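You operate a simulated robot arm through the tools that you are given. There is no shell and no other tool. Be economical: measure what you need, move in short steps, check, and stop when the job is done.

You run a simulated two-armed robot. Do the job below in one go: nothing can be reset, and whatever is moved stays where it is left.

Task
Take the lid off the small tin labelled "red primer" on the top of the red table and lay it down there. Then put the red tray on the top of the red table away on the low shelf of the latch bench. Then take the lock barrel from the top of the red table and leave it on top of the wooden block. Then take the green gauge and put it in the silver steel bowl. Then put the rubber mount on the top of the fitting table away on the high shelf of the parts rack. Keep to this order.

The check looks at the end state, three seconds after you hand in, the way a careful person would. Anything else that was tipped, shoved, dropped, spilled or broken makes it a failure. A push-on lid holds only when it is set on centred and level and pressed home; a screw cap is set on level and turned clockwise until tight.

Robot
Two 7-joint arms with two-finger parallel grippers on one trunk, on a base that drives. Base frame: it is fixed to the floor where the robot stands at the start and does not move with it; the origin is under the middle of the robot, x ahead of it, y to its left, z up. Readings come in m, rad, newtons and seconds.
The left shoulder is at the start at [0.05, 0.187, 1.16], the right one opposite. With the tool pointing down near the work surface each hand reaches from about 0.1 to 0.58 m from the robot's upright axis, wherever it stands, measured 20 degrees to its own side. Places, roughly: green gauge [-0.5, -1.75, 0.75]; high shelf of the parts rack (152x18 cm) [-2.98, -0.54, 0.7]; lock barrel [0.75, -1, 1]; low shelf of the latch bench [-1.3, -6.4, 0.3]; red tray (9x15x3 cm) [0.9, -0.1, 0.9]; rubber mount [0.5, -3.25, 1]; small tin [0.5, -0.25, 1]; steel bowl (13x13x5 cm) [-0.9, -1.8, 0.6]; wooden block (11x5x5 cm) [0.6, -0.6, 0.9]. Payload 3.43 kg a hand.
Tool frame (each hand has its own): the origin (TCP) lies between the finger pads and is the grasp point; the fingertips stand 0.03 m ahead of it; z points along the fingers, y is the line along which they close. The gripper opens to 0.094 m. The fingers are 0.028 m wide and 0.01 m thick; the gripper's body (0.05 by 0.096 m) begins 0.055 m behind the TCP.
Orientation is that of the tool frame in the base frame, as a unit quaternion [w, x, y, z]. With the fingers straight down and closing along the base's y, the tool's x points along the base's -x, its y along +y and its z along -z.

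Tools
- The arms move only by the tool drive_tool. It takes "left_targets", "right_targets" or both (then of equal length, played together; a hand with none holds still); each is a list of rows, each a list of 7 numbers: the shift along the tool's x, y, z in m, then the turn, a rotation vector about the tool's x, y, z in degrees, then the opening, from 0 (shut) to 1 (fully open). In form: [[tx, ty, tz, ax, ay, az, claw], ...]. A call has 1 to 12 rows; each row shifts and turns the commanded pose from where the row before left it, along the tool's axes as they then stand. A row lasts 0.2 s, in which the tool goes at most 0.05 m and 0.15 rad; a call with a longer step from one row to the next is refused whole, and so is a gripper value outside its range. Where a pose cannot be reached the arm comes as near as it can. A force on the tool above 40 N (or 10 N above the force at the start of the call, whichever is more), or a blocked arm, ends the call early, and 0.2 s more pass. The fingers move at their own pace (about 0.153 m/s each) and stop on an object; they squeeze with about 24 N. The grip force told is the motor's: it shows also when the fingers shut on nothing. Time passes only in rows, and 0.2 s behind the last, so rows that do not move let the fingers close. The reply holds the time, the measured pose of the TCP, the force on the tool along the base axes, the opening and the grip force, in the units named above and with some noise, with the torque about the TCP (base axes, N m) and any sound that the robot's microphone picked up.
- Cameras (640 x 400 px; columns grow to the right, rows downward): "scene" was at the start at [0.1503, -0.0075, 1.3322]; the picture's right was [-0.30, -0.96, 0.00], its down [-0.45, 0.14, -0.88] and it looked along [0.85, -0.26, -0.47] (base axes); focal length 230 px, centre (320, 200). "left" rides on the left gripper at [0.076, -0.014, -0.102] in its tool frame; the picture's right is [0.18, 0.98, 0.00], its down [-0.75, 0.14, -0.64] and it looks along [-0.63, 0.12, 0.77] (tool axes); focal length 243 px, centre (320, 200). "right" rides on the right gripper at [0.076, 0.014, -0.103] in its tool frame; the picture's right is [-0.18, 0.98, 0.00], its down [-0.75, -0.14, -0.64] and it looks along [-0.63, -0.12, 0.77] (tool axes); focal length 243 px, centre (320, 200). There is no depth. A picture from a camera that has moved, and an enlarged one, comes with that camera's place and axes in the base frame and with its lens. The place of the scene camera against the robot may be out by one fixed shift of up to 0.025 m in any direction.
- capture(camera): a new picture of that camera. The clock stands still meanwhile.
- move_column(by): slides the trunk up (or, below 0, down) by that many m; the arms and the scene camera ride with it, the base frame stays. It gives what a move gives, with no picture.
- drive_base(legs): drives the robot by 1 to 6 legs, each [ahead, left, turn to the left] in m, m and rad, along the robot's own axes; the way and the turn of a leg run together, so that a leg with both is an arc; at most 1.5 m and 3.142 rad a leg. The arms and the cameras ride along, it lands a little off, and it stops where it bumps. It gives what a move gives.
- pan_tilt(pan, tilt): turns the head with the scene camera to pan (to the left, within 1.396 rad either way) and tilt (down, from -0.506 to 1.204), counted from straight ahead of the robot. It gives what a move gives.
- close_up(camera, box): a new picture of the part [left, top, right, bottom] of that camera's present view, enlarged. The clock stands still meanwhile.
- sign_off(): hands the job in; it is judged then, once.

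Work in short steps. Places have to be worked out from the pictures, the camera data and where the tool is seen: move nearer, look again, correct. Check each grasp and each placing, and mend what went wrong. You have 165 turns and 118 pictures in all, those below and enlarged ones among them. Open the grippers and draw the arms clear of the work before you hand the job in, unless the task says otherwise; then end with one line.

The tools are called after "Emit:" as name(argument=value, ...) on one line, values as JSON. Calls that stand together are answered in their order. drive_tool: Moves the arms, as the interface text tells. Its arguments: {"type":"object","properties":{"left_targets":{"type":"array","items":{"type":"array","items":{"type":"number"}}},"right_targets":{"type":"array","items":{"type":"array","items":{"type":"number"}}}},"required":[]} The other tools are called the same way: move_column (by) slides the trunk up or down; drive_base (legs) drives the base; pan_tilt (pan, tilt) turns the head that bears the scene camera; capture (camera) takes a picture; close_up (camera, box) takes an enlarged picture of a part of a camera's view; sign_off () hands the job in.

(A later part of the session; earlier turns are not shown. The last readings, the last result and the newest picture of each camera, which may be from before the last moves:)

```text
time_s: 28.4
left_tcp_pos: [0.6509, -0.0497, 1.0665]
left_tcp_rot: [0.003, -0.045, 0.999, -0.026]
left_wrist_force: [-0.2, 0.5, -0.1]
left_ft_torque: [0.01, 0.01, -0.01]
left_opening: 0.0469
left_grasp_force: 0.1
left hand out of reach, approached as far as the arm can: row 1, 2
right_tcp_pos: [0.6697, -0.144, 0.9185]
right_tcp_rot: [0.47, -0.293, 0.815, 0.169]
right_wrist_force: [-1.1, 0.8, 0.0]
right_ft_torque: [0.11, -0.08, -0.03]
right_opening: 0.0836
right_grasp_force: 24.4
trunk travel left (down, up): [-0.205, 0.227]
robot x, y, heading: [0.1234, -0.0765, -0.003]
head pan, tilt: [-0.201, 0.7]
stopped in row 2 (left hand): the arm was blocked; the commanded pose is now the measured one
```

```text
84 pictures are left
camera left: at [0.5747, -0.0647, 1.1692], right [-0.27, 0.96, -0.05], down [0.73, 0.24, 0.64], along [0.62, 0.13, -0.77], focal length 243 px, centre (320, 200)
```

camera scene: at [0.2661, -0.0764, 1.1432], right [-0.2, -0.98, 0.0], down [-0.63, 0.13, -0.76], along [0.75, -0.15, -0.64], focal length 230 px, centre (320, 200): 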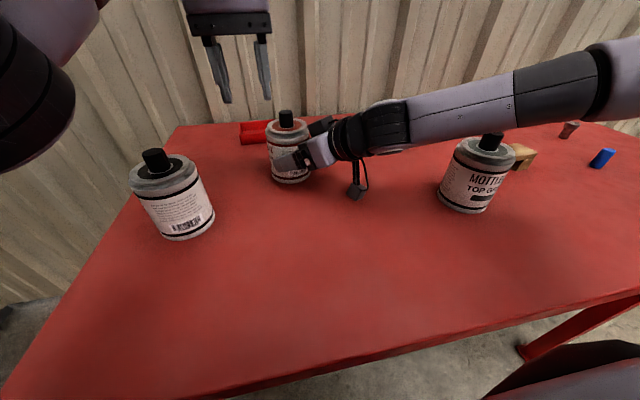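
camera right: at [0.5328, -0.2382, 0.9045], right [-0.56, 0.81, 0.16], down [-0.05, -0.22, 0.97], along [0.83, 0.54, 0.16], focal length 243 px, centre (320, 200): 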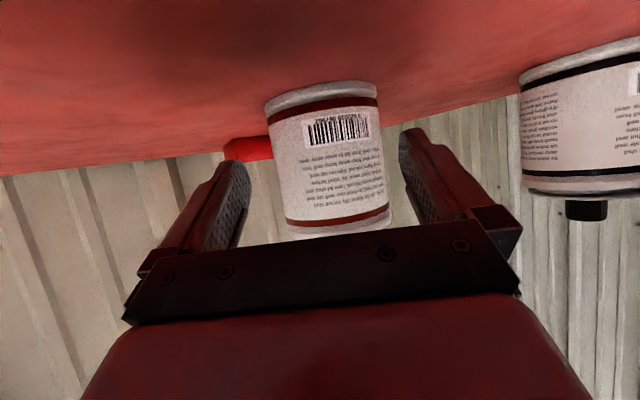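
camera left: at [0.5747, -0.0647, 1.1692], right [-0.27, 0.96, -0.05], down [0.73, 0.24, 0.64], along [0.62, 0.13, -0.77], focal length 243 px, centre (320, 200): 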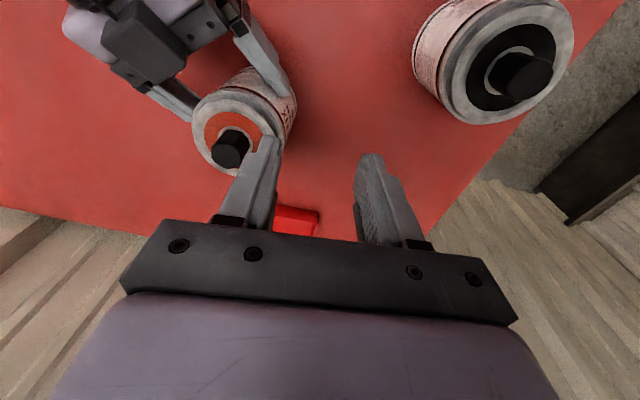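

The left hand is out of reach here, but the right hand now holds the tin, so I'll bring the tin nearer. I lift it clear with the trunk first.

Emit:
move_column(by=0.1)

Emit:
drive_tool(right_targets=[[0.0075, 0.018, -0.013, 0, 0, 0, 0.4], [0.0075, 0.018, -0.013, 0, 0, 0, 0.4], [0.0075, 0.018, -0.013, 0, 0, 0, 0.4], [0.0075, 0.018, -0.013, 0, 0, 0, 0.4]], left_targets=[[0, 0.02, -0.03, 0, 0, 0, 0.5], [0, 0.01, -0.03, 0, 0, 0, 0.5], [0.02, 0, 0, 0, 0, 0, 0.5], [0.02, 0, 0, 0, 0, 0, 0.5]])

Emit:
capture(camera="scene")

```text
time_s: 29.8
left_tcp_pos: [0.6526, -0.0482, 1.1659]
left_tcp_rot: [0.002, -0.043, 0.999, -0.025]
left_wrist_force: [-0.7, -0.1, -0.8]
left_ft_torque: [0.0, -0.02, -0.02]
left_opening: 0.0472
left_grasp_force: 0.1
right_tcp_pos: [0.6701, -0.1425, 1.0189]
right_tcp_rot: [0.469, -0.294, 0.815, 0.17]
right_wrist_force: [0.0, -0.1, -6.3]
right_ft_torque: [-0.16, 0.2, 0.03]
right_opening: 0.0835
right_grasp_force: 23.9
trunk travel left (down, up): [-0.305, 0.127]
robot x, y, heading: [0.1206, -0.0782, -0.005]
head pan, tilt: [-0.201, 0.7]
```

```text
time_s: 30.8
left_tcp_pos: [0.5965, -0.0292, 1.2051]
left_tcp_rot: [0.004, -0.043, 0.999, -0.025]
left_wrist_force: [0.2, 0.6, -0.2]
left_ft_torque: [-0.03, 0.02, 0.01]
left_opening: 0.0469
left_grasp_force: 0.0
left hand out of reach, approached as far as the arm can: row 1, 2
right_tcp_pos: [0.576, -0.1255, 1.0201]
right_tcp_rot: [0.471, -0.293, 0.815, 0.169]
right_wrist_force: [0.4, -1.1, -6.4]
right_ft_torque: [-0.14, 0.21, 0.01]
right_opening: 0.0834
right_grasp_force: 24.2
trunk travel left (down, up): [-0.305, 0.127]
robot x, y, heading: [0.1195, -0.0791, 0.002]
head pan, tilt: [-0.201, 0.7]
```

```text
83 pictures are left
camera scene: at [0.2661, -0.0762, 1.2432], right [-0.2, -0.98, 0.0], down [-0.63, 0.13, -0.76], along [0.75, -0.16, -0.64], focal length 230 px, centre (320, 200)
```

scene: 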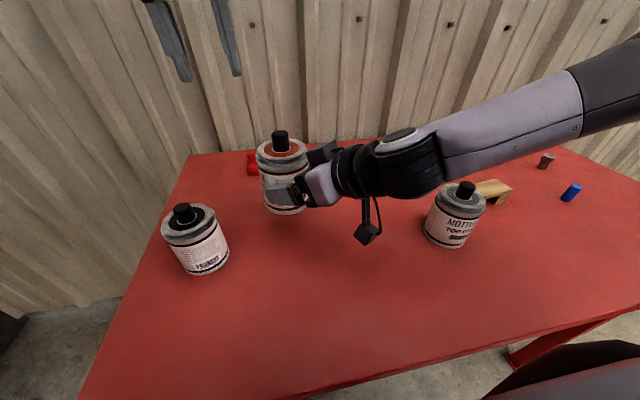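

The tin is now held in front, within left reach, axis about (0.586, −0.118). I bring the left hand above its knob, straightening its small tilt.

Emit:
drive_tool(left_targets=[[0.0035, -0.0295, 0.015, -2.9, 0.6, 5, 0.5], [0.0035, -0.0295, 0.02, 0, 0, 0, 0.5], [0.0035, -0.0295, 0.02, 0, 0, 0, 0.5]])

Emit:
capture(camera="left")

```text
time_s: 31.6
left_tcp_pos: [0.5881, -0.1211, 1.1504]
left_tcp_rot: [-0.002, 0.003, 1.0, 0.0]
left_wrist_force: [0.6, 0.1, -0.2]
left_ft_torque: [0.06, 0.0, -0.01]
left_opening: 0.0469
left_grasp_force: 0.0
right_tcp_pos: [0.5767, -0.126, 1.0189]
right_tcp_rot: [0.47, -0.293, 0.815, 0.169]
right_wrist_force: [-0.1, -0.8, -6.8]
right_ft_torque: [-0.12, 0.17, -0.02]
right_opening: 0.0835
right_grasp_force: 23.6
trunk travel left (down, up): [-0.305, 0.127]
robot x, y, heading: [0.1195, -0.0821, -0.002]
head pan, tilt: [-0.201, 0.7]
```

```text
82 pictures are left
camera left: at [0.5129, -0.1352, 1.2527], right [-0.18, 0.98, 0.0], down [0.76, 0.14, 0.64], along [0.63, 0.12, -0.77], focal length 243 px, centre (320, 200)
```

left: 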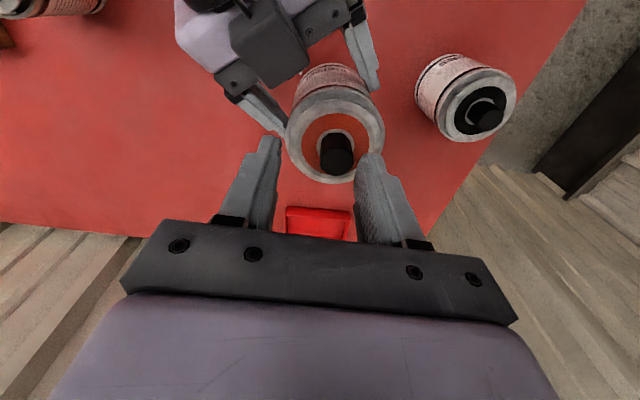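

The knob measures about (0.602, −0.105). I correct, descend around it and close.

Emit:
drive_tool(left_targets=[[-0.013, 0.016, 0, 0, 0, 0, 0.5], [0, 0, 0.025, 0, 0, 0, 0.5]])

Emit:
capture(camera="left")

```text
time_s: 32.2
left_tcp_pos: [0.6023, -0.1031, 1.1238]
left_tcp_rot: [-0.001, 0.001, 1.0, 0.0]
left_wrist_force: [-0.9, -0.8, 0.0]
left_ft_torque: [-0.02, 0.0, 0.01]
left_opening: 0.0471
left_grasp_force: 0.0
right_tcp_pos: [0.5768, -0.1259, 1.0182]
right_tcp_rot: [0.469, -0.293, 0.815, 0.169]
right_wrist_force: [-0.1, 0.3, -8.1]
right_ft_torque: [-0.16, 0.17, 0.02]
right_opening: 0.0834
right_grasp_force: 24.0
trunk travel left (down, up): [-0.305, 0.127]
robot x, y, heading: [0.121, -0.0828, -0.007]
head pan, tilt: [-0.201, 0.7]
```

```text
81 pictures are left
camera left: at [0.5257, -0.1183, 1.2278], right [-0.18, 0.98, 0.0], down [0.76, 0.14, 0.64], along [0.63, 0.12, -0.77], focal length 243 px, centre (320, 200)
```

left: 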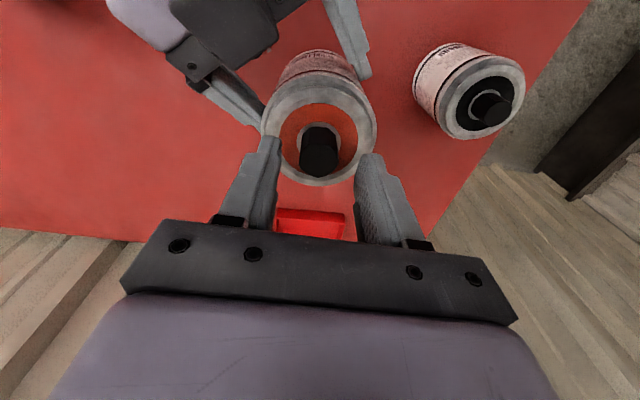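

Centred. Down 2 cm and close on the knob.

Emit:
drive_tool(left_targets=[[-0.002, 0, 0.011, 0, 0, 0, 0.5], [0, 0, 0.009, 0, 0, 0, 0.5], [0, 0, 0, 0, 0, 0, 0], [0, 0, 0, 0, 0, 0, 0], [0, 0, 0, 0, 0, 0, 0]])

```text
time_s: 33.4
left_tcp_pos: [0.6044, -0.1025, 1.1057]
left_tcp_rot: [-0.002, 0.002, 1.0, 0.0]
left_wrist_force: [1.3, -3.8, -0.4]
left_ft_torque: [-0.23, 0.03, -0.13]
left_opening: 0.0241
left_grasp_force: 24.0
right_tcp_pos: [0.5768, -0.1253, 1.0193]
right_tcp_rot: [0.47, -0.295, 0.814, 0.171]
right_wrist_force: [-1.0, 3.3, -5.9]
right_ft_torque: [-0.17, 0.11, 0.2]
right_opening: 0.0835
right_grasp_force: 23.8
trunk travel left (down, up): [-0.305, 0.127]
robot x, y, heading: [0.1189, -0.0747, -0.005]
head pan, tilt: [-0.201, 0.7]
```

Knob gripped. I pull up slowly against the held tin.

Emit:
drive_tool(left_targets=[[0, 0, -0.003, 0, 0, 0, 0], [0, 0, -0.003, 0, 0, 0, 0], [0, 0, -0.003, 0, 0, 0, 0], [0, 0, -0.003, 0, 0, 0, 0], [0, 0, -0.003, 0, 0, 0, 0]])

Emit:
close_up(camera="scene", box=[200, 100, 380, 235])

```text
time_s: 34.6
left_tcp_pos: [0.6024, -0.1014, 1.1212]
left_tcp_rot: [-0.002, 0.002, 1.0, -0.001]
left_wrist_force: [0.3, 0.8, -0.3]
left_ft_torque: [0.01, 0.02, 0.03]
left_opening: 0.0239
left_grasp_force: 23.8
right_tcp_pos: [0.5779, -0.1257, 1.0187]
right_tcp_rot: [0.469, -0.294, 0.815, 0.17]
right_wrist_force: [-0.1, -0.2, -5.5]
right_ft_torque: [-0.18, 0.17, 0.02]
right_opening: 0.0833
right_grasp_force: 24.0
trunk travel left (down, up): [-0.305, 0.127]
robot x, y, heading: [0.1227, -0.0742, 0.0]
head pan, tilt: [-0.201, 0.7]
heard: snap
```

```text
2.96 times, centred on (290, 168) of scene
camera zoom: at [0.2664, -0.0765, 1.2431], right [-0.2, -0.98, 0.0], down [-0.63, 0.13, -0.76], along [0.75, -0.15, -0.64], focal length 681 px, centre (409, 296)
```

zoom: 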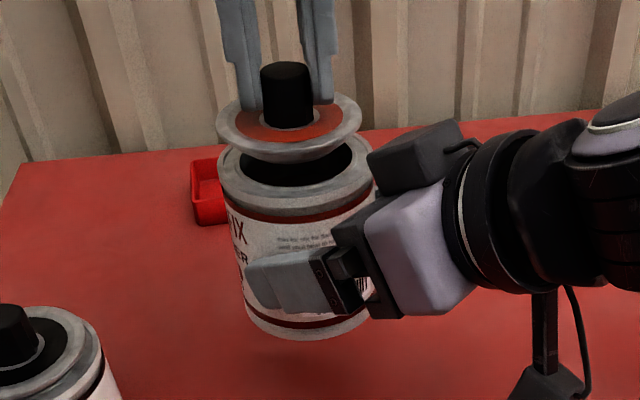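

Snap – the lid is off. I raise the lid, then carry the tin back the way it came.

Emit:
drive_tool(left_targets=[[0, 0, -0.03, 0, 0, 0, 0], [0, 0, -0.03, 0, 0, 0, 0], [0.03, 0.01, 0, 0, 0, 0, 0], [0.03, 0.01, 0, 0, 0, 0, 0], [0.03, 0.01, 0, 0, 0, 0, 0], [0, 0, 0, 0, 0, 0, 0]], right_targets=[[0, 0, 0, 0, 0, 0, 0.4], [0, 0, 0, 0, 0, 0, 0.4], [-0.0075, -0.018, 0.013, 0, 0, 0, 0.4], [-0.0075, -0.018, 0.013, 0, 0, 0, 0.4], [-0.0075, -0.018, 0.013, 0, 0, 0, 0.4], [-0.0075, -0.018, 0.013, 0, 0, 0, 0.4]])

Emit:
capture(camera="scene")

```text
time_s: 36.0
left_tcp_pos: [0.5151, -0.0721, 1.1809]
left_tcp_rot: [-0.002, 0.001, 1.0, 0.0]
left_wrist_force: [1.0, -0.2, -0.3]
left_ft_torque: [0.02, 0.02, -0.01]
left_opening: 0.0237
left_grasp_force: 24.3
right_tcp_pos: [0.6711, -0.1438, 1.0181]
right_tcp_rot: [0.469, -0.294, 0.815, 0.169]
right_wrist_force: [0.9, 0.3, -5.4]
right_ft_torque: [-0.14, 0.15, -0.02]
right_opening: 0.0834
right_grasp_force: 23.6
trunk travel left (down, up): [-0.305, 0.127]
robot x, y, heading: [0.1183, -0.0803, 0.001]
head pan, tilt: [-0.201, 0.7]
```

```text
79 pictures are left
camera scene: at [0.2669, -0.0767, 1.243], right [-0.2, -0.98, 0.0], down [-0.63, 0.13, -0.76], along [0.75, -0.15, -0.64], focal length 230 px, centre (320, 200)
```

scene: 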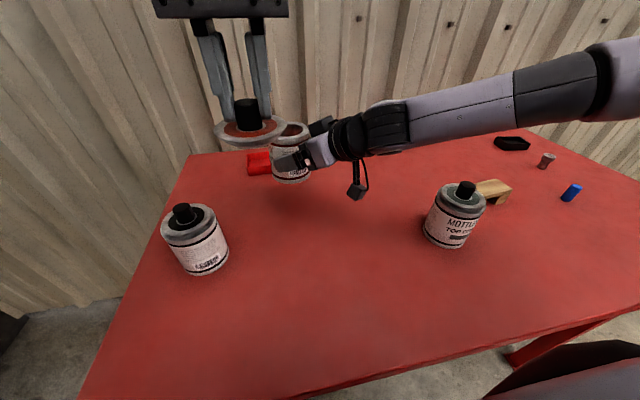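

Back at its spot; I lower the trunk to set the tin on the table, then open and back the right hand out.

Emit:
move_column(by=-0.1)

Emit:
drive_tool(right_targets=[[0, 0, 0, 0, 0, 0, 0.95], [0, 0, 0, 0, 0, 0, 1], [0.01, 0, -0.017, 0, 0, 0, 1], [0.0195, 0, -0.0338, 0, 0, 0, 1], [0.0187, 0, -0.0323, 0, 0, 0, 1], [0.0187, 0, -0.0323, 0, 0, 0, 1]])

Emit:
capture(camera="scene")

```text
time_s: 37.3
left_tcp_pos: [0.5143, -0.0709, 1.0807]
left_tcp_rot: [-0.001, 0.002, 1.0, 0.001]
left_wrist_force: [-0.8, 0.3, -0.2]
left_ft_torque: [0.01, 0.01, 0.0]
left_opening: 0.0237
left_grasp_force: 24.2
right_tcp_pos: [0.6707, -0.1423, 0.9198]
right_tcp_rot: [0.471, -0.296, 0.813, 0.172]
right_wrist_force: [1.2, 0.0, -1.0]
right_ft_torque: [0.05, -0.19, 0.01]
right_opening: 0.0831
right_grasp_force: 23.4
trunk travel left (down, up): [-0.205, 0.227]
robot x, y, heading: [0.122, -0.0798, -0.004]
head pan, tilt: [-0.201, 0.7]
```

```text
time_s: 38.7
left_tcp_pos: [0.514, -0.0723, 1.0814]
left_tcp_rot: [-0.002, 0.001, 1.0, 0.0]
left_wrist_force: [-0.3, 0.0, -0.4]
left_ft_torque: [-0.03, 0.02, -0.02]
left_opening: 0.024
left_grasp_force: 23.7
right_tcp_pos: [0.5666, -0.2275, 0.9191]
right_tcp_rot: [0.47, -0.294, 0.814, 0.17]
right_wrist_force: [0.6, 1.0, 0.0]
right_ft_torque: [0.02, 0.03, -0.04]
right_opening: 0.0937
right_grasp_force: 0.1
trunk travel left (down, up): [-0.205, 0.227]
robot x, y, heading: [0.1197, -0.0786, -0.008]
head pan, tilt: [-0.201, 0.7]
```

```text
78 pictures are left
camera scene: at [0.2658, -0.0766, 1.1432], right [-0.2, -0.98, 0.0], down [-0.63, 0.13, -0.77], along [0.75, -0.15, -0.64], focal length 230 px, centre (320, 200)
```

scene: 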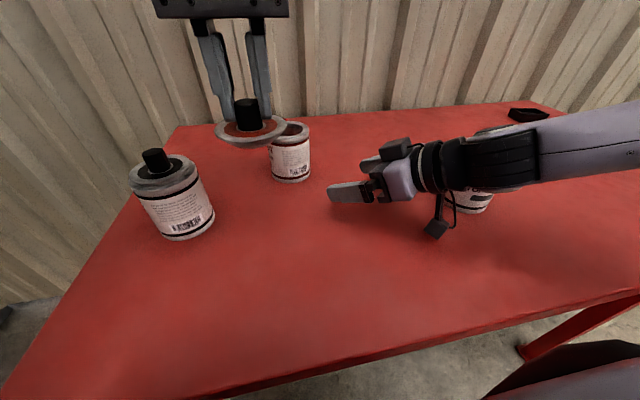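

Tin set down fine. The right hand lifts away while the left lowers the lid toward a free spot near (0.49, −0.10).

Emit:
drive_tool(right_targets=[[-0.035, -0.01, -0.02, 0, 0, 0, 1], [-0.039, 0, -0.0225, 0, 0, 0, 1], [-0.039, 0, -0.0225, 0, 0, 0, 1], [-0.039, 0, -0.0225, 0, 0, 0, 1], [-0.039, 0, -0.0225, 0, 0, 0, 1]], left_targets=[[0.012, -0.014, 0.02, 0, 0, 0, 0], [0.012, -0.014, 0.03, 0, 0, 0, 0], [0, 0, 0.04, 0, 0, 0, 0], [0, 0, 0.03, 0, 0, 0, 0], [0, 0, 0.02, 0, 0, 0, 0]])

Emit:
capture(camera="scene")

```text
time_s: 39.9
left_tcp_pos: [0.4869, -0.101, 0.9412]
left_tcp_rot: [0.0, 0.002, 1.0, 0.0]
left_wrist_force: [-0.3, -0.5, 0.4]
left_ft_torque: [0.02, 0.02, 0.02]
left_opening: 0.0238
left_grasp_force: 24.0
right_tcp_pos: [0.5742, -0.2359, 1.1408]
right_tcp_rot: [0.47, -0.295, 0.814, 0.17]
right_wrist_force: [-0.1, 0.1, -0.6]
right_ft_torque: [-0.02, 0.0, 0.01]
right_opening: 0.0941
right_grasp_force: 0.0
right hand out of reach, approached as far as the arm can: row 3
trunk travel left (down, up): [-0.205, 0.227]
robot x, y, heading: [0.1189, -0.0788, -0.008]
head pan, tilt: [-0.201, 0.7]
```

```text
77 pictures are left
camera scene: at [0.2657, -0.0762, 1.1432], right [-0.2, -0.98, 0.0], down [-0.63, 0.13, -0.77], along [0.75, -0.16, -0.64], focal length 230 px, centre (320, 200)
```

scene: 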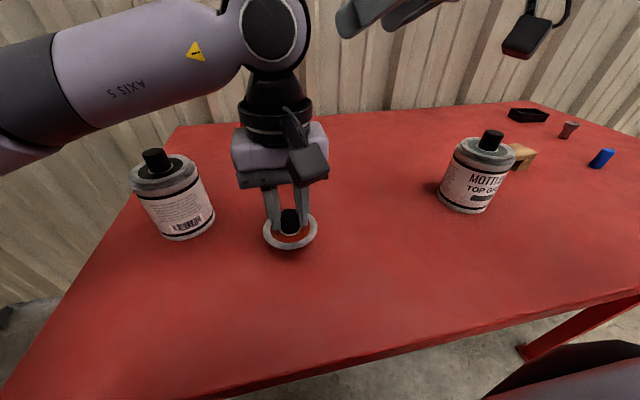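

Lid is a few cm above the table. I go down in small steps until contact.

Emit:
drive_tool(left_targets=[[0, 0, 0.008, 0, 0, 0, 0], [0, 0, 0.006, 0, 0, 0, 0], [0, 0, 0.005, 0, 0, 0, 0], [0, 0, 0.004, 0, 0, 0, 0]])

Emit:
close_up(camera="scene", box=[220, 160, 360, 265])

```text
time_s: 40.9
left_tcp_pos: [0.4884, -0.1, 0.92]
left_tcp_rot: [-0.002, 0.002, 1.0, 0.0]
left_wrist_force: [0.3, -0.2, -1.0]
left_ft_torque: [0.04, -0.04, -0.02]
left_opening: 0.024
left_grasp_force: 23.6
right_tcp_pos: [0.5741, -0.2347, 1.1387]
right_tcp_rot: [0.47, -0.295, 0.814, 0.17]
right_wrist_force: [0.1, -0.6, -0.6]
right_ft_torque: [0.02, -0.02, -0.01]
right_opening: 0.0941
right_grasp_force: 0.1
trunk travel left (down, up): [-0.205, 0.227]
robot x, y, heading: [0.1214, -0.0785, -0.004]
head pan, tilt: [-0.201, 0.7]
```

```text
3.81 times, centred on (290, 212) of scene
camera zoom: at [0.266, -0.0765, 1.1432], right [-0.2, -0.98, 0.0], down [-0.63, 0.13, -0.76], along [0.75, -0.15, -0.64], focal length 876 px, centre (434, 152)
```

zoom: 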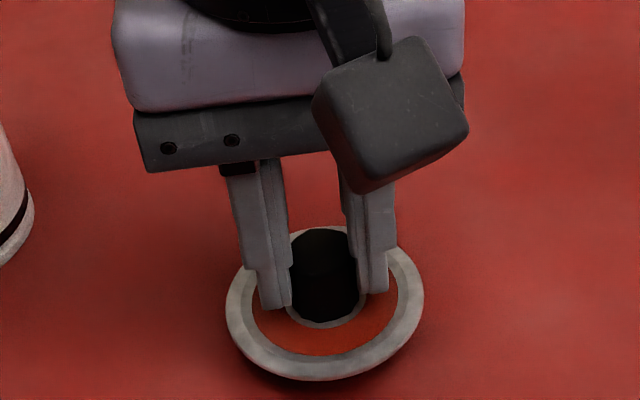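

Not touching yet. I keep stepping down 3 mm at a time.

Emit:
drive_tool(left_targets=[[0, 0, 0.003, 0, 0, 0, 0], [0, 0, 0.003, 0, 0, 0, 0], [0, 0, 0.003, 0, 0, 0, 0]])

```text
time_s: 41.7
left_tcp_pos: [0.4877, -0.1004, 0.9116]
left_tcp_rot: [0.0, 0.002, 1.0, -0.001]
left_wrist_force: [-0.2, 2.1, 13.6]
left_ft_torque: [0.1, 0.04, -0.06]
left_opening: 0.0239
left_grasp_force: 23.7
right_tcp_pos: [0.5745, -0.2357, 1.1409]
right_tcp_rot: [0.47, -0.294, 0.815, 0.17]
right_wrist_force: [0.5, -0.5, 0.3]
right_ft_torque: [-0.01, 0.02, -0.01]
right_opening: 0.0938
right_grasp_force: 0.1
trunk travel left (down, up): [-0.205, 0.227]
robot x, y, heading: [0.1173, -0.0749, -0.001]
head pan, tilt: [-0.201, 0.7]
```

Contact (14 N). I release the lid and rise.

Emit:
drive_tool(left_targets=[[0, 0, -0.001, 0, 0, 0, 0.4], [0, 0, 0, 0, 0, 0, 0.5], [0, 0, -0.03, 0, 0, 0, 0.5], [0, 0, -0.045, 0, 0, 0, 0.5], [0, 0, -0.045, 0, 0, 0, 0.5], [0, 0, -0.045, 0, 0, 0, 1]])

Emit:
pan_tilt(pan=0.2, tilt=0.75)

Emit:
capture(camera="scene")

```text
time_s: 43.1
left_tcp_pos: [0.4887, -0.0993, 1.076]
left_tcp_rot: [-0.001, 0.002, 1.0, 0.0]
left_wrist_force: [0.2, -0.2, -0.3]
left_ft_torque: [0.01, 0.01, -0.02]
left_opening: 0.0941
left_grasp_force: 0.0
right_tcp_pos: [0.5748, -0.2361, 1.1402]
right_tcp_rot: [0.47, -0.294, 0.815, 0.17]
right_wrist_force: [0.1, 1.4, 0.3]
right_ft_torque: [0.01, 0.0, 0.01]
right_opening: 0.0939
right_grasp_force: 0.1
trunk travel left (down, up): [-0.205, 0.227]
robot x, y, heading: [0.121, -0.0793, 0.002]
head pan, tilt: [-0.201, 0.7]
```

```text
time_s: 44.0
left_tcp_pos: [0.4903, -0.0991, 1.076]
left_tcp_rot: [-0.001, 0.002, 1.0, 0.0]
left_wrist_force: [0.2, 0.1, -0.2]
left_ft_torque: [0.02, 0.0, 0.01]
left_opening: 0.094
left_grasp_force: 0.1
right_tcp_pos: [0.5745, -0.2354, 1.139]
right_tcp_rot: [0.47, -0.295, 0.814, 0.171]
right_wrist_force: [0.2, 0.4, 0.1]
right_ft_torque: [0.06, 0.0, 0.04]
right_opening: 0.0942
right_grasp_force: 0.0
trunk travel left (down, up): [-0.205, 0.227]
robot x, y, heading: [0.1193, -0.0758, -0.01]
head pan, tilt: [0.201, 0.75]
```

```text
75 pictures are left
camera scene: at [0.264, -0.0431, 1.139], right [0.2, -0.98, 0.0], down [-0.67, -0.13, -0.73], along [0.72, 0.14, -0.68], focal length 230 px, centre (320, 200)
```

scene: 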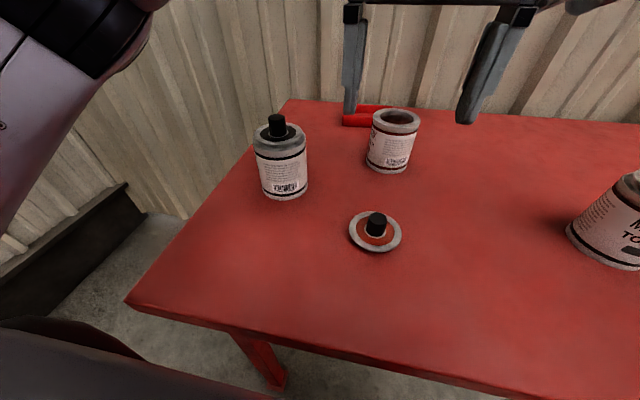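

The lid lies flat on the table, clear of everything. Next the tray, reachable only from the table's left end: I raise the trunk, fold the right hand back to pointing down, then drive round.

Emit:
move_column(by=0.17)

Emit:
drive_tool(right_targets=[[0, 0, 0, 0, 8.57, 0, 1], [0, 0, 0, 0, 8.57, 0, 1], [0, 0, 0, 0, 8.57, 0, 1], [0, 0, 0, 0, 8.57, 0, 1], [0, 0, 0, 0, 8.57, 0, 1], [0, 0, 0, 0, 8.57, 0, 1], [0, 0, 0, 0, 8.57, 0, 1], [0.03, 0, 0, 0, 0, 8, 1], [0.03, 0, 0, 0, 0, 8, 1], [0.03, 0, 0, 0, 0, 8, 1], [0.03, 0, 0, 0, 0, 8, 1], [0.03, 0, 0, 0, 0, 8, 1]], left_targets=[[0, 0.03, 0, 0, 0, 0, 1], [0, 0.03, 0, 0, 0, 0, 1], [0, 0.03, 0, 0, 0, 0, 1], [0, 0.03, 0, 0, 0, 0, 1], [0.02, 0.02, 0, 0, 0, 0, 1], [0.02, 0, 0, 0, 0, 0, 1], [0.02, 0, 0, 0, 0, 0, 1], [0, 0, 0, 0, 0, 0, 1], [0, 0, 0, 0, 0, 0, 1], [0, 0, 0, 0, 0, 0, 1], [0, 0, 0, 0, 0, 0, 1], [0, 0, 0, 0, 0, 0, 1]])

Emit:
drive_base(legs=[[-0.06, 0.1, 0]])

```text
time_s: 45.9
left_tcp_pos: [0.4905, -0.1002, 1.2452]
left_tcp_rot: [-0.003, 0.002, 1.0, 0.0]
left_wrist_force: [0.2, 0.9, -0.4]
left_ft_torque: [0.01, 0.0, 0.0]
left_opening: 0.0941
left_grasp_force: 0.1
right_tcp_pos: [0.5742, -0.2366, 1.3098]
right_tcp_rot: [0.47, -0.294, 0.815, 0.17]
right_wrist_force: [-0.1, -0.4, -0.7]
right_ft_torque: [-0.04, 0.02, 0.02]
right_opening: 0.0941
right_grasp_force: 0.0
trunk travel left (down, up): [-0.375, 0.057]
robot x, y, heading: [0.1195, -0.0815, -0.004]
head pan, tilt: [0.201, 0.75]
```

```text
time_s: 48.5
left_tcp_pos: [0.4296, 0.0406, 1.2466]
left_tcp_rot: [-0.001, 0.002, 1.0, 0.0]
left_wrist_force: [0.7, 0.7, 0.1]
left_ft_torque: [-0.02, -0.02, -0.01]
left_opening: 0.0943
left_grasp_force: 0.0
right_tcp_pos: [0.3979, -0.3499, 1.2814]
right_tcp_rot: [0.001, 0.003, 1.0, 0.002]
right_wrist_force: [-0.3, -0.5, 0.0]
right_ft_torque: [0.0, -0.03, -0.03]
right_opening: 0.0937
right_grasp_force: 0.1
right hand out of reach, approached as far as the arm can: row 5, 6, 7
trunk travel left (down, up): [-0.375, 0.057]
robot x, y, heading: [0.1191, -0.0756, -0.004]
head pan, tilt: [0.201, 0.75]
```

```text
time_s: 50.0
left_tcp_pos: [0.3707, 0.1414, 1.2471]
left_tcp_rot: [-0.002, 0.002, 1.0, -0.001]
left_wrist_force: [-0.2, 1.3, -0.1]
left_ft_torque: [0.0, 0.0, 0.0]
left_opening: 0.0938
left_grasp_force: 0.0
right_tcp_pos: [0.3383, -0.2503, 1.2819]
right_tcp_rot: [0.0, 0.003, 1.0, 0.0]
right_wrist_force: [-0.2, -0.1, 1.0]
right_ft_torque: [0.0, 0.0, -0.03]
right_opening: 0.0941
right_grasp_force: 0.1
trunk travel left (down, up): [-0.375, 0.057]
robot x, y, heading: [0.064, 0.0234, -0.005]
head pan, tilt: [0.201, 0.75]
```

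Driving is accurate. On to the left of the table and turn to face it from its end.

Emit:
drive_base(legs=[[0, 0.65, 0], [0, 0, -1.571]])

Emit:
pan_tilt(pan=0.6, tilt=0.6)

Emit:
capture(camera="scene")

```text
time_s: 52.0
left_tcp_pos: [0.3683, 0.2248, 1.2472]
left_tcp_rot: [-0.001, 0.007, 1.0, 0.0]
left_wrist_force: [0.2, 0.2, -0.4]
left_ft_torque: [0.09, 0.0, 0.0]
left_opening: 0.094
left_grasp_force: 0.0
right_tcp_pos: [0.3318, -0.1667, 1.2814]
right_tcp_rot: [-0.001, 0.008, 1.0, 0.001]
right_wrist_force: [-0.4, 0.9, -0.4]
right_ft_torque: [0.03, -0.01, 0.02]
right_opening: 0.0942
right_grasp_force: 0.1
trunk travel left (down, up): [-0.375, 0.057]
robot x, y, heading: [0.0536, 0.1057, -0.016]
head pan, tilt: [0.201, 0.75]
stopped in leg 1: the robot was blocked; the commanded pose is now the measured one
```

```text
time_s: 52.9
left_tcp_pos: [0.3692, 0.2248, 1.247]
left_tcp_rot: [-0.002, 0.007, 1.0, 0.0]
left_wrist_force: [-0.9, -0.5, 0.4]
left_ft_torque: [0.02, 0.01, -0.02]
left_opening: 0.094
left_grasp_force: 0.0
right_tcp_pos: [0.3321, -0.1667, 1.2819]
right_tcp_rot: [0.0, 0.008, 1.0, 0.0]
right_wrist_force: [0.4, -0.2, 0.0]
right_ft_torque: [0.03, -0.01, -0.01]
right_opening: 0.0941
right_grasp_force: 0.1
trunk travel left (down, up): [-0.375, 0.057]
robot x, y, heading: [0.0552, 0.1078, -0.016]
head pan, tilt: [0.6, 0.6]
```

```text
74 pictures are left
camera scene: at [0.193, 0.1766, 1.3218], right [0.55, -0.83, 0.0], down [-0.47, -0.31, -0.82], along [0.69, 0.46, -0.57], focal length 230 px, centre (320, 200)
```

scene: 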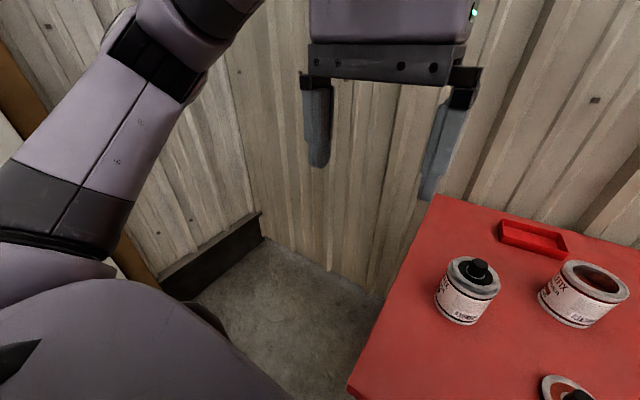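

Blocked at y≈0.1 going left. I look to that side to see by what.

Emit:
pan_tilt(pan=1.39, tilt=0.75)

Emit:
capture(camera="scene")

Emit:
capture(camera="left")

```text
time_s: 54.0
left_tcp_pos: [0.3688, 0.225, 1.2463]
left_tcp_rot: [-0.002, 0.007, 1.0, 0.0]
left_wrist_force: [-0.9, 0.8, -0.5]
left_ft_torque: [0.0, -0.01, 0.02]
left_opening: 0.0939
left_grasp_force: 0.0
right_tcp_pos: [0.3329, -0.1668, 1.2808]
right_tcp_rot: [0.0, 0.007, 1.0, 0.0]
right_wrist_force: [0.4, 0.0, -0.3]
right_ft_torque: [0.02, 0.01, 0.03]
right_opening: 0.0942
right_grasp_force: 0.2
trunk travel left (down, up): [-0.375, 0.057]
robot x, y, heading: [0.0605, 0.111, -0.015]
head pan, tilt: [1.389, 0.75]
```

```text
73 pictures are left
camera scene: at [0.1355, 0.2091, 1.309], right [0.98, -0.2, 0.0], down [-0.13, -0.67, -0.73], along [0.14, 0.72, -0.68], focal length 230 px, centre (320, 200)
```

scene: 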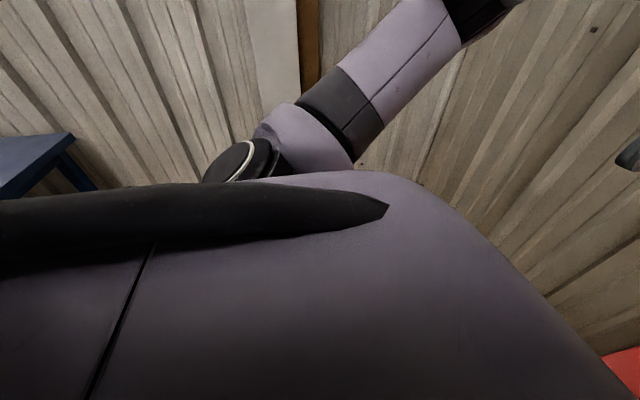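

```text
72 pictures are left
camera left: at [0.2921, 0.2103, 1.3488], right [-0.17, 0.99, 0.0], down [0.76, 0.13, 0.64], along [0.63, 0.11, -0.77], focal length 243 px, centre (320, 200)
```

left: 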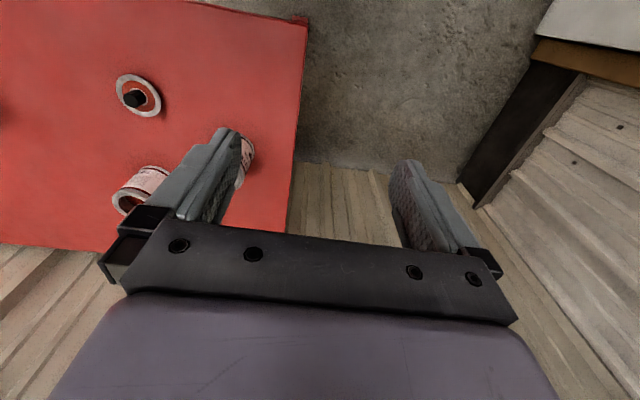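

No obstacle on that side; most likely the base front met the table's front-left leg. I back up 0.3 m first, then go left.

Emit:
drive_base(legs=[[-0.3, -0.03, 0], [0, 0.6, 0]])

```text
time_s: 61.5
left_tcp_pos: [0.0763, 0.8027, 1.246]
left_tcp_rot: [-0.003, 0.006, 1.0, 0.0]
left_wrist_force: [-1.2, -0.3, 0.2]
left_ft_torque: [0.01, 0.0, 0.02]
left_opening: 0.0944
left_grasp_force: 0.1
right_tcp_pos: [0.0403, 0.4133, 1.2823]
right_tcp_rot: [0.0, 0.007, 1.0, 0.001]
right_wrist_force: [-0.2, -0.3, 0.3]
right_ft_torque: [0.02, 0.01, -0.02]
right_opening: 0.094
right_grasp_force: 0.0
trunk travel left (down, up): [-0.375, 0.057]
robot x, y, heading: [-0.2368, 0.6835, -0.015]
head pan, tilt: [1.389, 0.75]
```

That worked. I turn to face −y, then slide along the table's left end.

Emit:
drive_base(legs=[[0, 0, -1.556], [0, 0.4, 0], [0, 0.35, 0]])

Emit:
pan_tilt(pan=0.4, tilt=0.7)

Emit:
capture(camera="scene")

```text
time_s: 72.5
left_tcp_pos: [0.641, 0.3931, 1.2454]
left_tcp_rot: [-0.002, 0.7, 0.715, 0.001]
left_wrist_force: [0.4, 0.1, 0.0]
left_ft_torque: [0.03, 0.01, 0.0]
left_opening: 0.0941
left_grasp_force: 0.0
right_tcp_pos: [0.2496, 0.4151, 1.2808]
right_tcp_rot: [0.001, 0.7, 0.714, 0.0]
right_wrist_force: [0.0, 0.2, 0.2]
right_ft_torque: [-0.02, -0.01, -0.01]
right_opening: 0.0941
right_grasp_force: 0.0
trunk travel left (down, up): [-0.375, 0.057]
robot x, y, heading: [0.512, 0.7046, -1.549]
head pan, tilt: [1.389, 0.75]
```

```text
time_s: 73.8
left_tcp_pos: [0.6397, 0.3928, 1.2465]
left_tcp_rot: [-0.001, 0.7, 0.714, 0.002]
left_wrist_force: [-0.3, -0.7, -0.2]
left_ft_torque: [0.02, 0.0, 0.01]
left_opening: 0.094
left_grasp_force: 0.0
right_tcp_pos: [0.2482, 0.4148, 1.281]
right_tcp_rot: [0.0, 0.7, 0.714, 0.0]
right_wrist_force: [-1.1, -0.4, 0.2]
right_ft_torque: [0.01, -0.01, -0.01]
right_opening: 0.094
right_grasp_force: 0.0
trunk travel left (down, up): [-0.375, 0.057]
robot x, y, heading: [0.5145, 0.6989, -1.551]
head pan, tilt: [0.4, 0.7]
```

```text
71 pictures are left
camera scene: at [0.5538, 0.5846, 1.3132], right [-0.91, -0.41, 0.0], down [-0.26, 0.59, -0.76], along [0.31, -0.7, -0.64], focal length 230 px, centre (320, 200)
```

scene: 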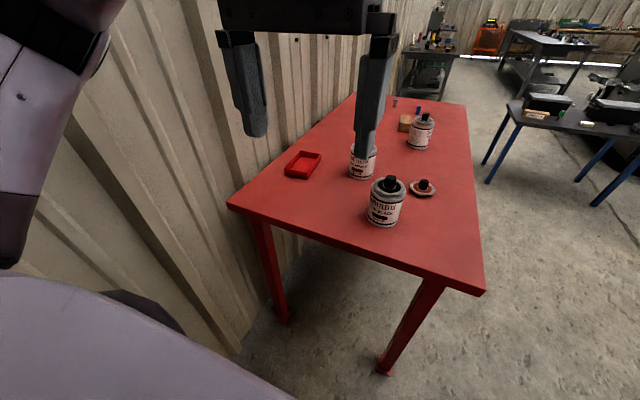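

The tray is near (0.89, −0.05). The base is round (~0.33 m radius) and legs stand at x≈0.41/0.95, so I move up to about (0.5, 0.55) and turn a bit right so the left elbow stays off the wall.

Emit:
drive_base(legs=[[0.15, 0, 0], [0, 0, -0.38]])

Emit:
drive_tool(left_targets=[[0, 0, 0, 0, 0, -7.3, 1], [0, 0, 0, 0, 0, -7.3, 1], [0, 0, 0, 0, 0, -7.3, 1]])

```text
time_s: 76.3
left_tcp_pos: [0.5192, 0.2164, 1.2469]
left_tcp_rot: [-0.002, 0.823, 0.568, 0.002]
left_wrist_force: [0.4, -0.7, 0.4]
left_ft_torque: [0.02, -0.01, 0.02]
left_opening: 0.0939
left_grasp_force: 0.1
right_tcp_pos: [0.1635, 0.385, 1.2815]
right_tcp_rot: [0.0, 0.823, 0.568, 0.0]
right_wrist_force: [0.2, 0.9, -0.6]
right_ft_torque: [-0.01, -0.02, 0.01]
right_opening: 0.0941
right_grasp_force: 0.0
trunk travel left (down, up): [-0.375, 0.057]
robot x, y, heading: [0.5172, 0.5492, -1.935]
head pan, tilt: [0.4, 0.7]
```

```text
time_s: 77.1
left_tcp_pos: [0.5187, 0.2171, 1.246]
left_tcp_rot: [0.0, 0.7, 0.714, 0.002]
left_wrist_force: [0.0, -0.4, 0.7]
left_ft_torque: [0.01, 0.02, 0.01]
left_opening: 0.0942
left_grasp_force: 0.0
right_tcp_pos: [0.1632, 0.3841, 1.2822]
right_tcp_rot: [0.001, 0.823, 0.567, 0.0]
right_wrist_force: [-0.6, -0.3, 0.1]
right_ft_torque: [0.01, 0.01, -0.01]
right_opening: 0.0941
right_grasp_force: 0.1
trunk travel left (down, up): [-0.375, 0.057]
robot x, y, heading: [0.5124, 0.5481, -1.936]
head pan, tilt: [0.4, 0.7]
```

Now the left hand moves over toward the tray, staying above the tins.

Emit:
drive_tool(left_targets=[[-0.0241, 0.0311, 0.0167, 0, 0, 0, 1], [-0.0241, 0.0311, 0.0167, 0, 0, 0, 1], [-0.0241, 0.0311, 0.0167, 0, 0, 0, 1], [-0.0241, 0.0311, 0.0167, 0, 0, 0, 1], [-0.0241, 0.0311, 0.0167, 0, 0, 0, 1], [-0.0241, 0.0311, 0.0167, 0, 0, 0, 1], [-0.0241, 0.0311, 0.0167, 0, 0, 0, 1], [-0.0241, 0.0311, 0.0167, 0, 0, 0, 1], [-0.0241, 0.0311, 0.0167, 0, 0, 0, 1]])

Emit:
capture(camera="left")

```text
time_s: 79.1
left_tcp_pos: [0.8031, 0.0041, 1.0944]
left_tcp_rot: [-0.001, 0.7, 0.714, 0.003]
left_wrist_force: [-0.1, -1.0, -0.5]
left_ft_torque: [0.0, 0.02, -0.02]
left_opening: 0.0943
left_grasp_force: 0.0
right_tcp_pos: [0.1637, 0.3832, 1.2808]
right_tcp_rot: [0.0, 0.824, 0.567, 0.0]
right_wrist_force: [-0.5, -1.1, 0.0]
right_ft_torque: [0.01, 0.02, 0.0]
right_opening: 0.0939
right_grasp_force: 0.2
trunk travel left (down, up): [-0.375, 0.057]
robot x, y, heading: [0.5208, 0.5509, -1.932]
head pan, tilt: [0.4, 0.7]
```

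```text
70 pictures are left
camera left: at [0.7877, 0.0786, 1.1968], right [0.98, 0.2, 0.0], down [0.15, -0.75, 0.64], along [0.13, -0.63, -0.77], focal length 243 px, centre (320, 200)
```

left: 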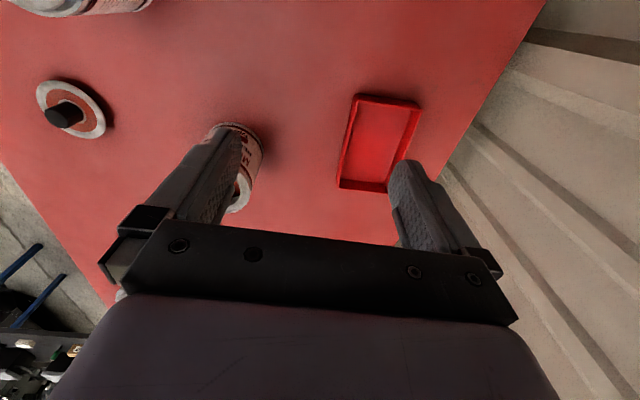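

Tray rim: corners give centre (0.894, −0.066), turned ~5°. I go above its near long wall at about (0.855, −0.045) and look again.

Emit:
drive_tool(left_targets=[[-0.0163, 0.0173, 0.028, 0, 0, -4, 0.5], [-0.0163, 0.0173, 0.028, 0, 0, 0, 0.5], [-0.0163, 0.0173, 0.028, 0, 0, 0, 0.5]])

Emit:
capture(camera="left")

Emit:
capture(camera="scene")

```text
time_s: 79.9
left_tcp_pos: [0.859, -0.0411, 1.0107]
left_tcp_rot: [0.0, 0.675, 0.738, 0.001]
left_wrist_force: [0.2, 0.7, 0.0]
left_ft_torque: [0.0, 0.0, 0.0]
left_opening: 0.0471
left_grasp_force: 0.1
right_tcp_pos: [0.1652, 0.3841, 1.2823]
right_tcp_rot: [0.0, 0.824, 0.567, -0.001]
right_wrist_force: [0.4, -0.4, -0.2]
right_ft_torque: [0.0, -0.02, -0.02]
right_opening: 0.0939
right_grasp_force: 0.1
trunk travel left (down, up): [-0.375, 0.057]
robot x, y, heading: [0.5188, 0.5501, -1.935]
head pan, tilt: [0.4, 0.7]
```

```text
69 pictures are left
camera left: at [0.8367, 0.0328, 1.1132], right [0.96, 0.27, 0.0], down [0.21, -0.74, 0.64], along [0.17, -0.61, -0.77], focal length 243 px, centre (320, 200)
```

left: 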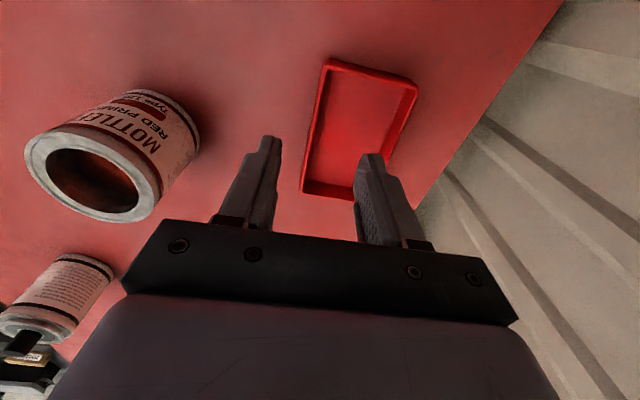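

```text
68 pictures are left
camera scene: at [0.5038, 0.4288, 1.3132], right [-1.0, -0.04, 0.0], down [-0.02, 0.64, -0.76], along [0.03, -0.76, -0.64], focal length 230 px, centre (320, 200)
```

scene: 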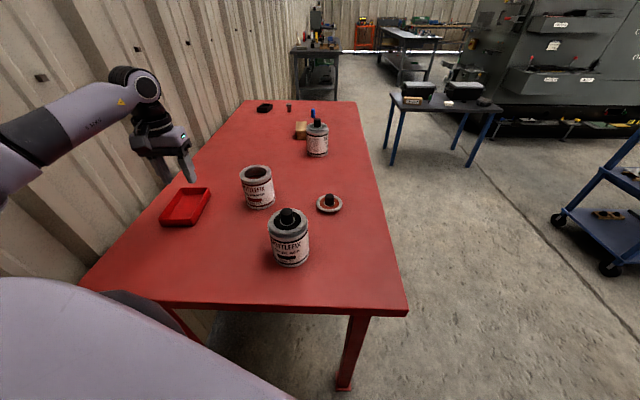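

Label reads "RED PRIMER" – confirmed. The fingers straddle the tray wall at x≈0.858; I go down and close on it.

Emit:
drive_tool(left_targets=[[0, 0, 0.04, 0, 0, 0, 0.5], [0, 0, 0.04, 0, 0, 0, 0.5], [0, 0, 0.026, 0, 0, 0, 0.5], [0, 0, 0, 0, 0, 0, 0], [0, 0, 0, 0, 0, 0, 0], [0, 0, 0, 0, 0, 0, 0]])

Emit:
capture(camera="left")

```text
time_s: 81.3
left_tcp_pos: [0.8578, -0.0383, 0.9045]
left_tcp_rot: [-0.001, 0.675, 0.738, 0.003]
left_wrist_force: [-0.4, 0.0, -0.1]
left_ft_torque: [0.06, 0.07, -0.01]
left_opening: 0.0036
left_grasp_force: 23.9
right_tcp_pos: [0.1636, 0.3836, 1.2811]
right_tcp_rot: [0.0, 0.823, 0.568, 0.0]
right_wrist_force: [-0.3, -0.4, -0.2]
right_ft_torque: [0.01, 0.0, -0.02]
right_opening: 0.0944
right_grasp_force: 0.1
trunk travel left (down, up): [-0.375, 0.057]
robot x, y, heading: [0.5133, 0.5489, -1.933]
head pan, tilt: [0.4, 0.7]
```

```text
67 pictures are left
camera left: at [0.8364, 0.0341, 1.0072], right [0.96, 0.27, 0.0], down [0.21, -0.74, 0.64], along [0.17, -0.61, -0.77], focal length 243 px, centre (320, 200)
```

left: 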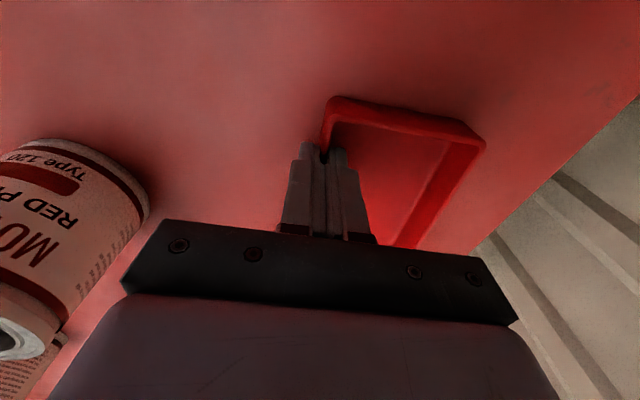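

Wall gripped (3.6 mm). I lift straight up and draw it back toward me over the free zone.

Emit:
drive_tool(left_targets=[[0, 0, -0.03, 0, 0, 0, 0], [0, 0, -0.045, 0, 0, 0, 0], [0, 0, -0.045, 0, 0, 0, 0], [0, 0, -0.045, 0, 0, 0, 0], [0, 0, -0.045, 0, 0, 0, 0], [0, 0, -0.04, 0, 0, 0, 0], [0.03, -0.035, 0, 0, 0, 0, 0], [0.03, -0.035, 0, 0, 0, 0, 0], [0.03, -0.035, 0, 0, 0, 0, 0], [0.03, -0.035, 0, 0, 0, 0, 0], [0.03, -0.035, 0, 0, 0, 0, 0], [0.03, -0.035, 0, 0, 0, 0, 0]])

Emit:
capture(camera="scene")

```text
time_s: 83.9
left_tcp_pos: [0.6316, 0.1217, 1.157]
left_tcp_rot: [0.0, 0.675, 0.738, 0.002]
left_wrist_force: [0.3, 1.0, -2.2]
left_ft_torque: [0.04, 0.06, 0.03]
left_opening: 0.0035
left_grasp_force: 24.5
right_tcp_pos: [0.1639, 0.3826, 1.2818]
right_tcp_rot: [0.001, 0.824, 0.567, 0.0]
right_wrist_force: [-0.1, -0.2, -0.2]
right_ft_torque: [-0.03, -0.03, -0.03]
right_opening: 0.0941
right_grasp_force: 0.0
trunk travel left (down, up): [-0.375, 0.057]
robot x, y, heading: [0.5156, 0.5517, -1.935]
head pan, tilt: [0.4, 0.7]
```

```text
66 pictures are left
camera scene: at [0.5026, 0.4293, 1.3132], right [-1.0, -0.04, 0.0], down [-0.02, 0.64, -0.76], along [0.03, -0.76, -0.64], focal length 230 px, centre (320, 200)
```

scene: 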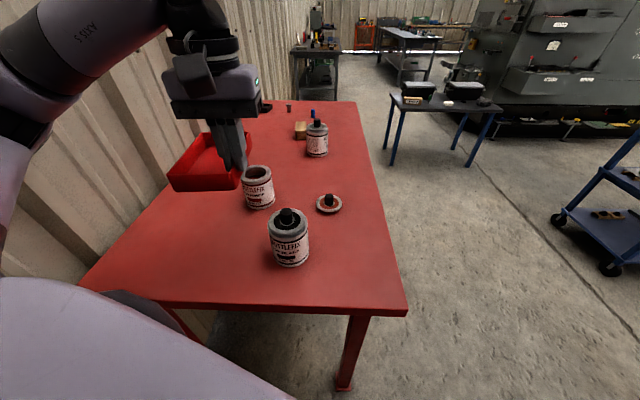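

Tray is held level. I back out to the aisle west of the red table, face −y, drive on a little and look ahead.

Emit:
drive_base(legs=[[0.22, -0.84, 0], [0, 0, 0.364], [1.2, 0, 0]])

Emit:
pan_tilt(pan=0.0, tilt=0.35)

Emit:
capture(camera="scene")

```text
time_s: 98.5
left_tcp_pos: [-0.0816, -0.9316, 1.1557]
left_tcp_rot: [0.0, 0.531, 0.847, 0.002]
left_wrist_force: [0.4, 0.4, -0.7]
left_ft_torque: [0.04, 0.11, -0.01]
left_opening: 0.0035
left_grasp_force: 24.2
right_tcp_pos: [-0.6138, -0.85, 1.2807]
right_tcp_rot: [0.0, 0.709, 0.706, 0.0]
right_wrist_force: [0.1, 0.7, -0.4]
right_ft_torque: [-0.01, -0.03, 0.01]
right_opening: 0.0938
right_grasp_force: 0.0
trunk travel left (down, up): [-0.375, 0.057]
robot x, y, heading: [-0.3415, -0.572, -1.577]
head pan, tilt: [0.4, 0.7]
```

```text
time_s: 99.4
left_tcp_pos: [-0.0818, -0.9307, 1.1564]
left_tcp_rot: [-0.001, 0.531, 0.847, 0.002]
left_wrist_force: [0.0, -0.4, -2.0]
left_ft_torque: [0.01, 0.09, 0.02]
left_opening: 0.0035
left_grasp_force: 23.7
right_tcp_pos: [-0.6132, -0.8498, 1.2829]
right_tcp_rot: [0.0, 0.708, 0.706, 0.0]
right_wrist_force: [0.5, 0.5, 0.9]
right_ft_torque: [-0.03, -0.02, -0.01]
right_opening: 0.0941
right_grasp_force: 0.1
trunk travel left (down, up): [-0.375, 0.057]
robot x, y, heading: [-0.3414, -0.5723, -1.572]
head pan, tilt: [0.0, 0.351]
```

```text
65 pictures are left
camera scene: at [-0.3373, -0.703, 1.3445], right [-1.0, 0.0, 0.0], down [0.0, 0.34, -0.94], along [0.0, -0.94, -0.34], focal length 230 px, centre (320, 200)
```

scene: 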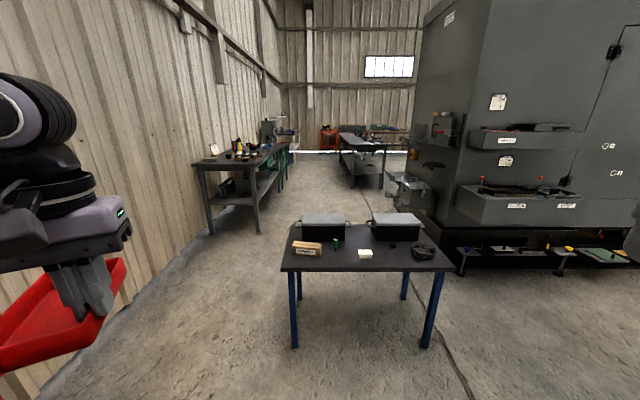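

The blue table with the gauge stands at about x −1.05…−0.15, y −1.5…−2.2; the central bench beyond is probably the latch bench. I thread between the tables in short legs.

Emit:
drive_base(legs=[[0.2, 0, 0], [0.73, 0.64, 0], [0.75, 0, 0]])

```text
time_s: 110.3
left_tcp_pos: [0.5637, -2.6115, 1.1565]
left_tcp_rot: [-0.001, 0.531, 0.847, 0.002]
left_wrist_force: [-0.6, -0.2, -1.4]
left_ft_torque: [0.04, 0.06, 0.0]
left_opening: 0.0036
left_grasp_force: 24.0
right_tcp_pos: [0.0323, -2.5308, 1.2824]
right_tcp_rot: [0.0, 0.708, 0.706, -0.001]
right_wrist_force: [-0.4, 0.2, -0.1]
right_ft_torque: [0.02, -0.02, -0.01]
right_opening: 0.0937
right_grasp_force: 0.2
trunk travel left (down, up): [-0.375, 0.057]
robot x, y, heading: [0.3062, -2.2518, -1.567]
head pan, tilt: [0.0, 0.351]
```

Passed cleanly. Next diagonally back into the aisle and south.

Emit:
drive_base(legs=[[0.45, -0.72, 0], [1.1, 0, 0]])

Emit:
pan_tilt(pan=-0.25, tilt=0.45)

Emit:
capture(camera="scene")

```text
time_s: 122.3
left_tcp_pos: [-0.1471, -4.1556, 1.1567]
left_tcp_rot: [-0.002, 0.529, 0.849, 0.002]
left_wrist_force: [0.3, 0.7, -2.1]
left_ft_torque: [0.03, 0.09, 0.01]
left_opening: 0.0037
left_grasp_force: 24.2
right_tcp_pos: [-0.6798, -4.0807, 1.2814]
right_tcp_rot: [0.001, 0.705, 0.709, 0.001]
right_wrist_force: [0.6, 0.4, 0.0]
right_ft_torque: [0.02, 0.0, 0.02]
right_opening: 0.0941
right_grasp_force: 0.1
trunk travel left (down, up): [-0.375, 0.057]
robot x, y, heading: [-0.4094, -3.798, -1.564]
head pan, tilt: [0.0, 0.351]
```

```text
time_s: 123.1
left_tcp_pos: [-0.1476, -4.1561, 1.1574]
left_tcp_rot: [-0.002, 0.529, 0.849, 0.001]
left_wrist_force: [-0.8, -0.2, -1.8]
left_ft_torque: [0.03, 0.09, 0.03]
left_opening: 0.0035
left_grasp_force: 23.8
right_tcp_pos: [-0.6782, -4.0802, 1.2829]
right_tcp_rot: [0.0, 0.705, 0.709, 0.0]
right_wrist_force: [0.4, -0.1, -0.2]
right_ft_torque: [0.01, -0.01, 0.01]
right_opening: 0.094
right_grasp_force: 0.1
trunk travel left (down, up): [-0.375, 0.057]
robot x, y, heading: [-0.413, -3.7972, -1.558]
head pan, tilt: [-0.25, 0.45]
```

```text
64 pictures are left
camera scene: at [-0.4263, -3.927, 1.3354], right [-0.97, 0.24, 0.0], down [0.1, 0.42, -0.9], along [-0.22, -0.87, -0.44], focal length 230 px, centre (320, 200)
```

scene: 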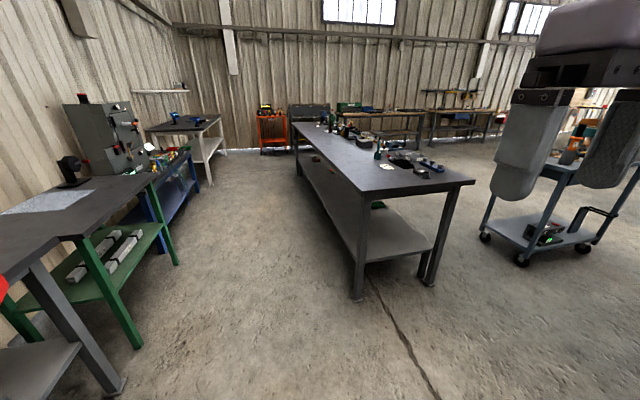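

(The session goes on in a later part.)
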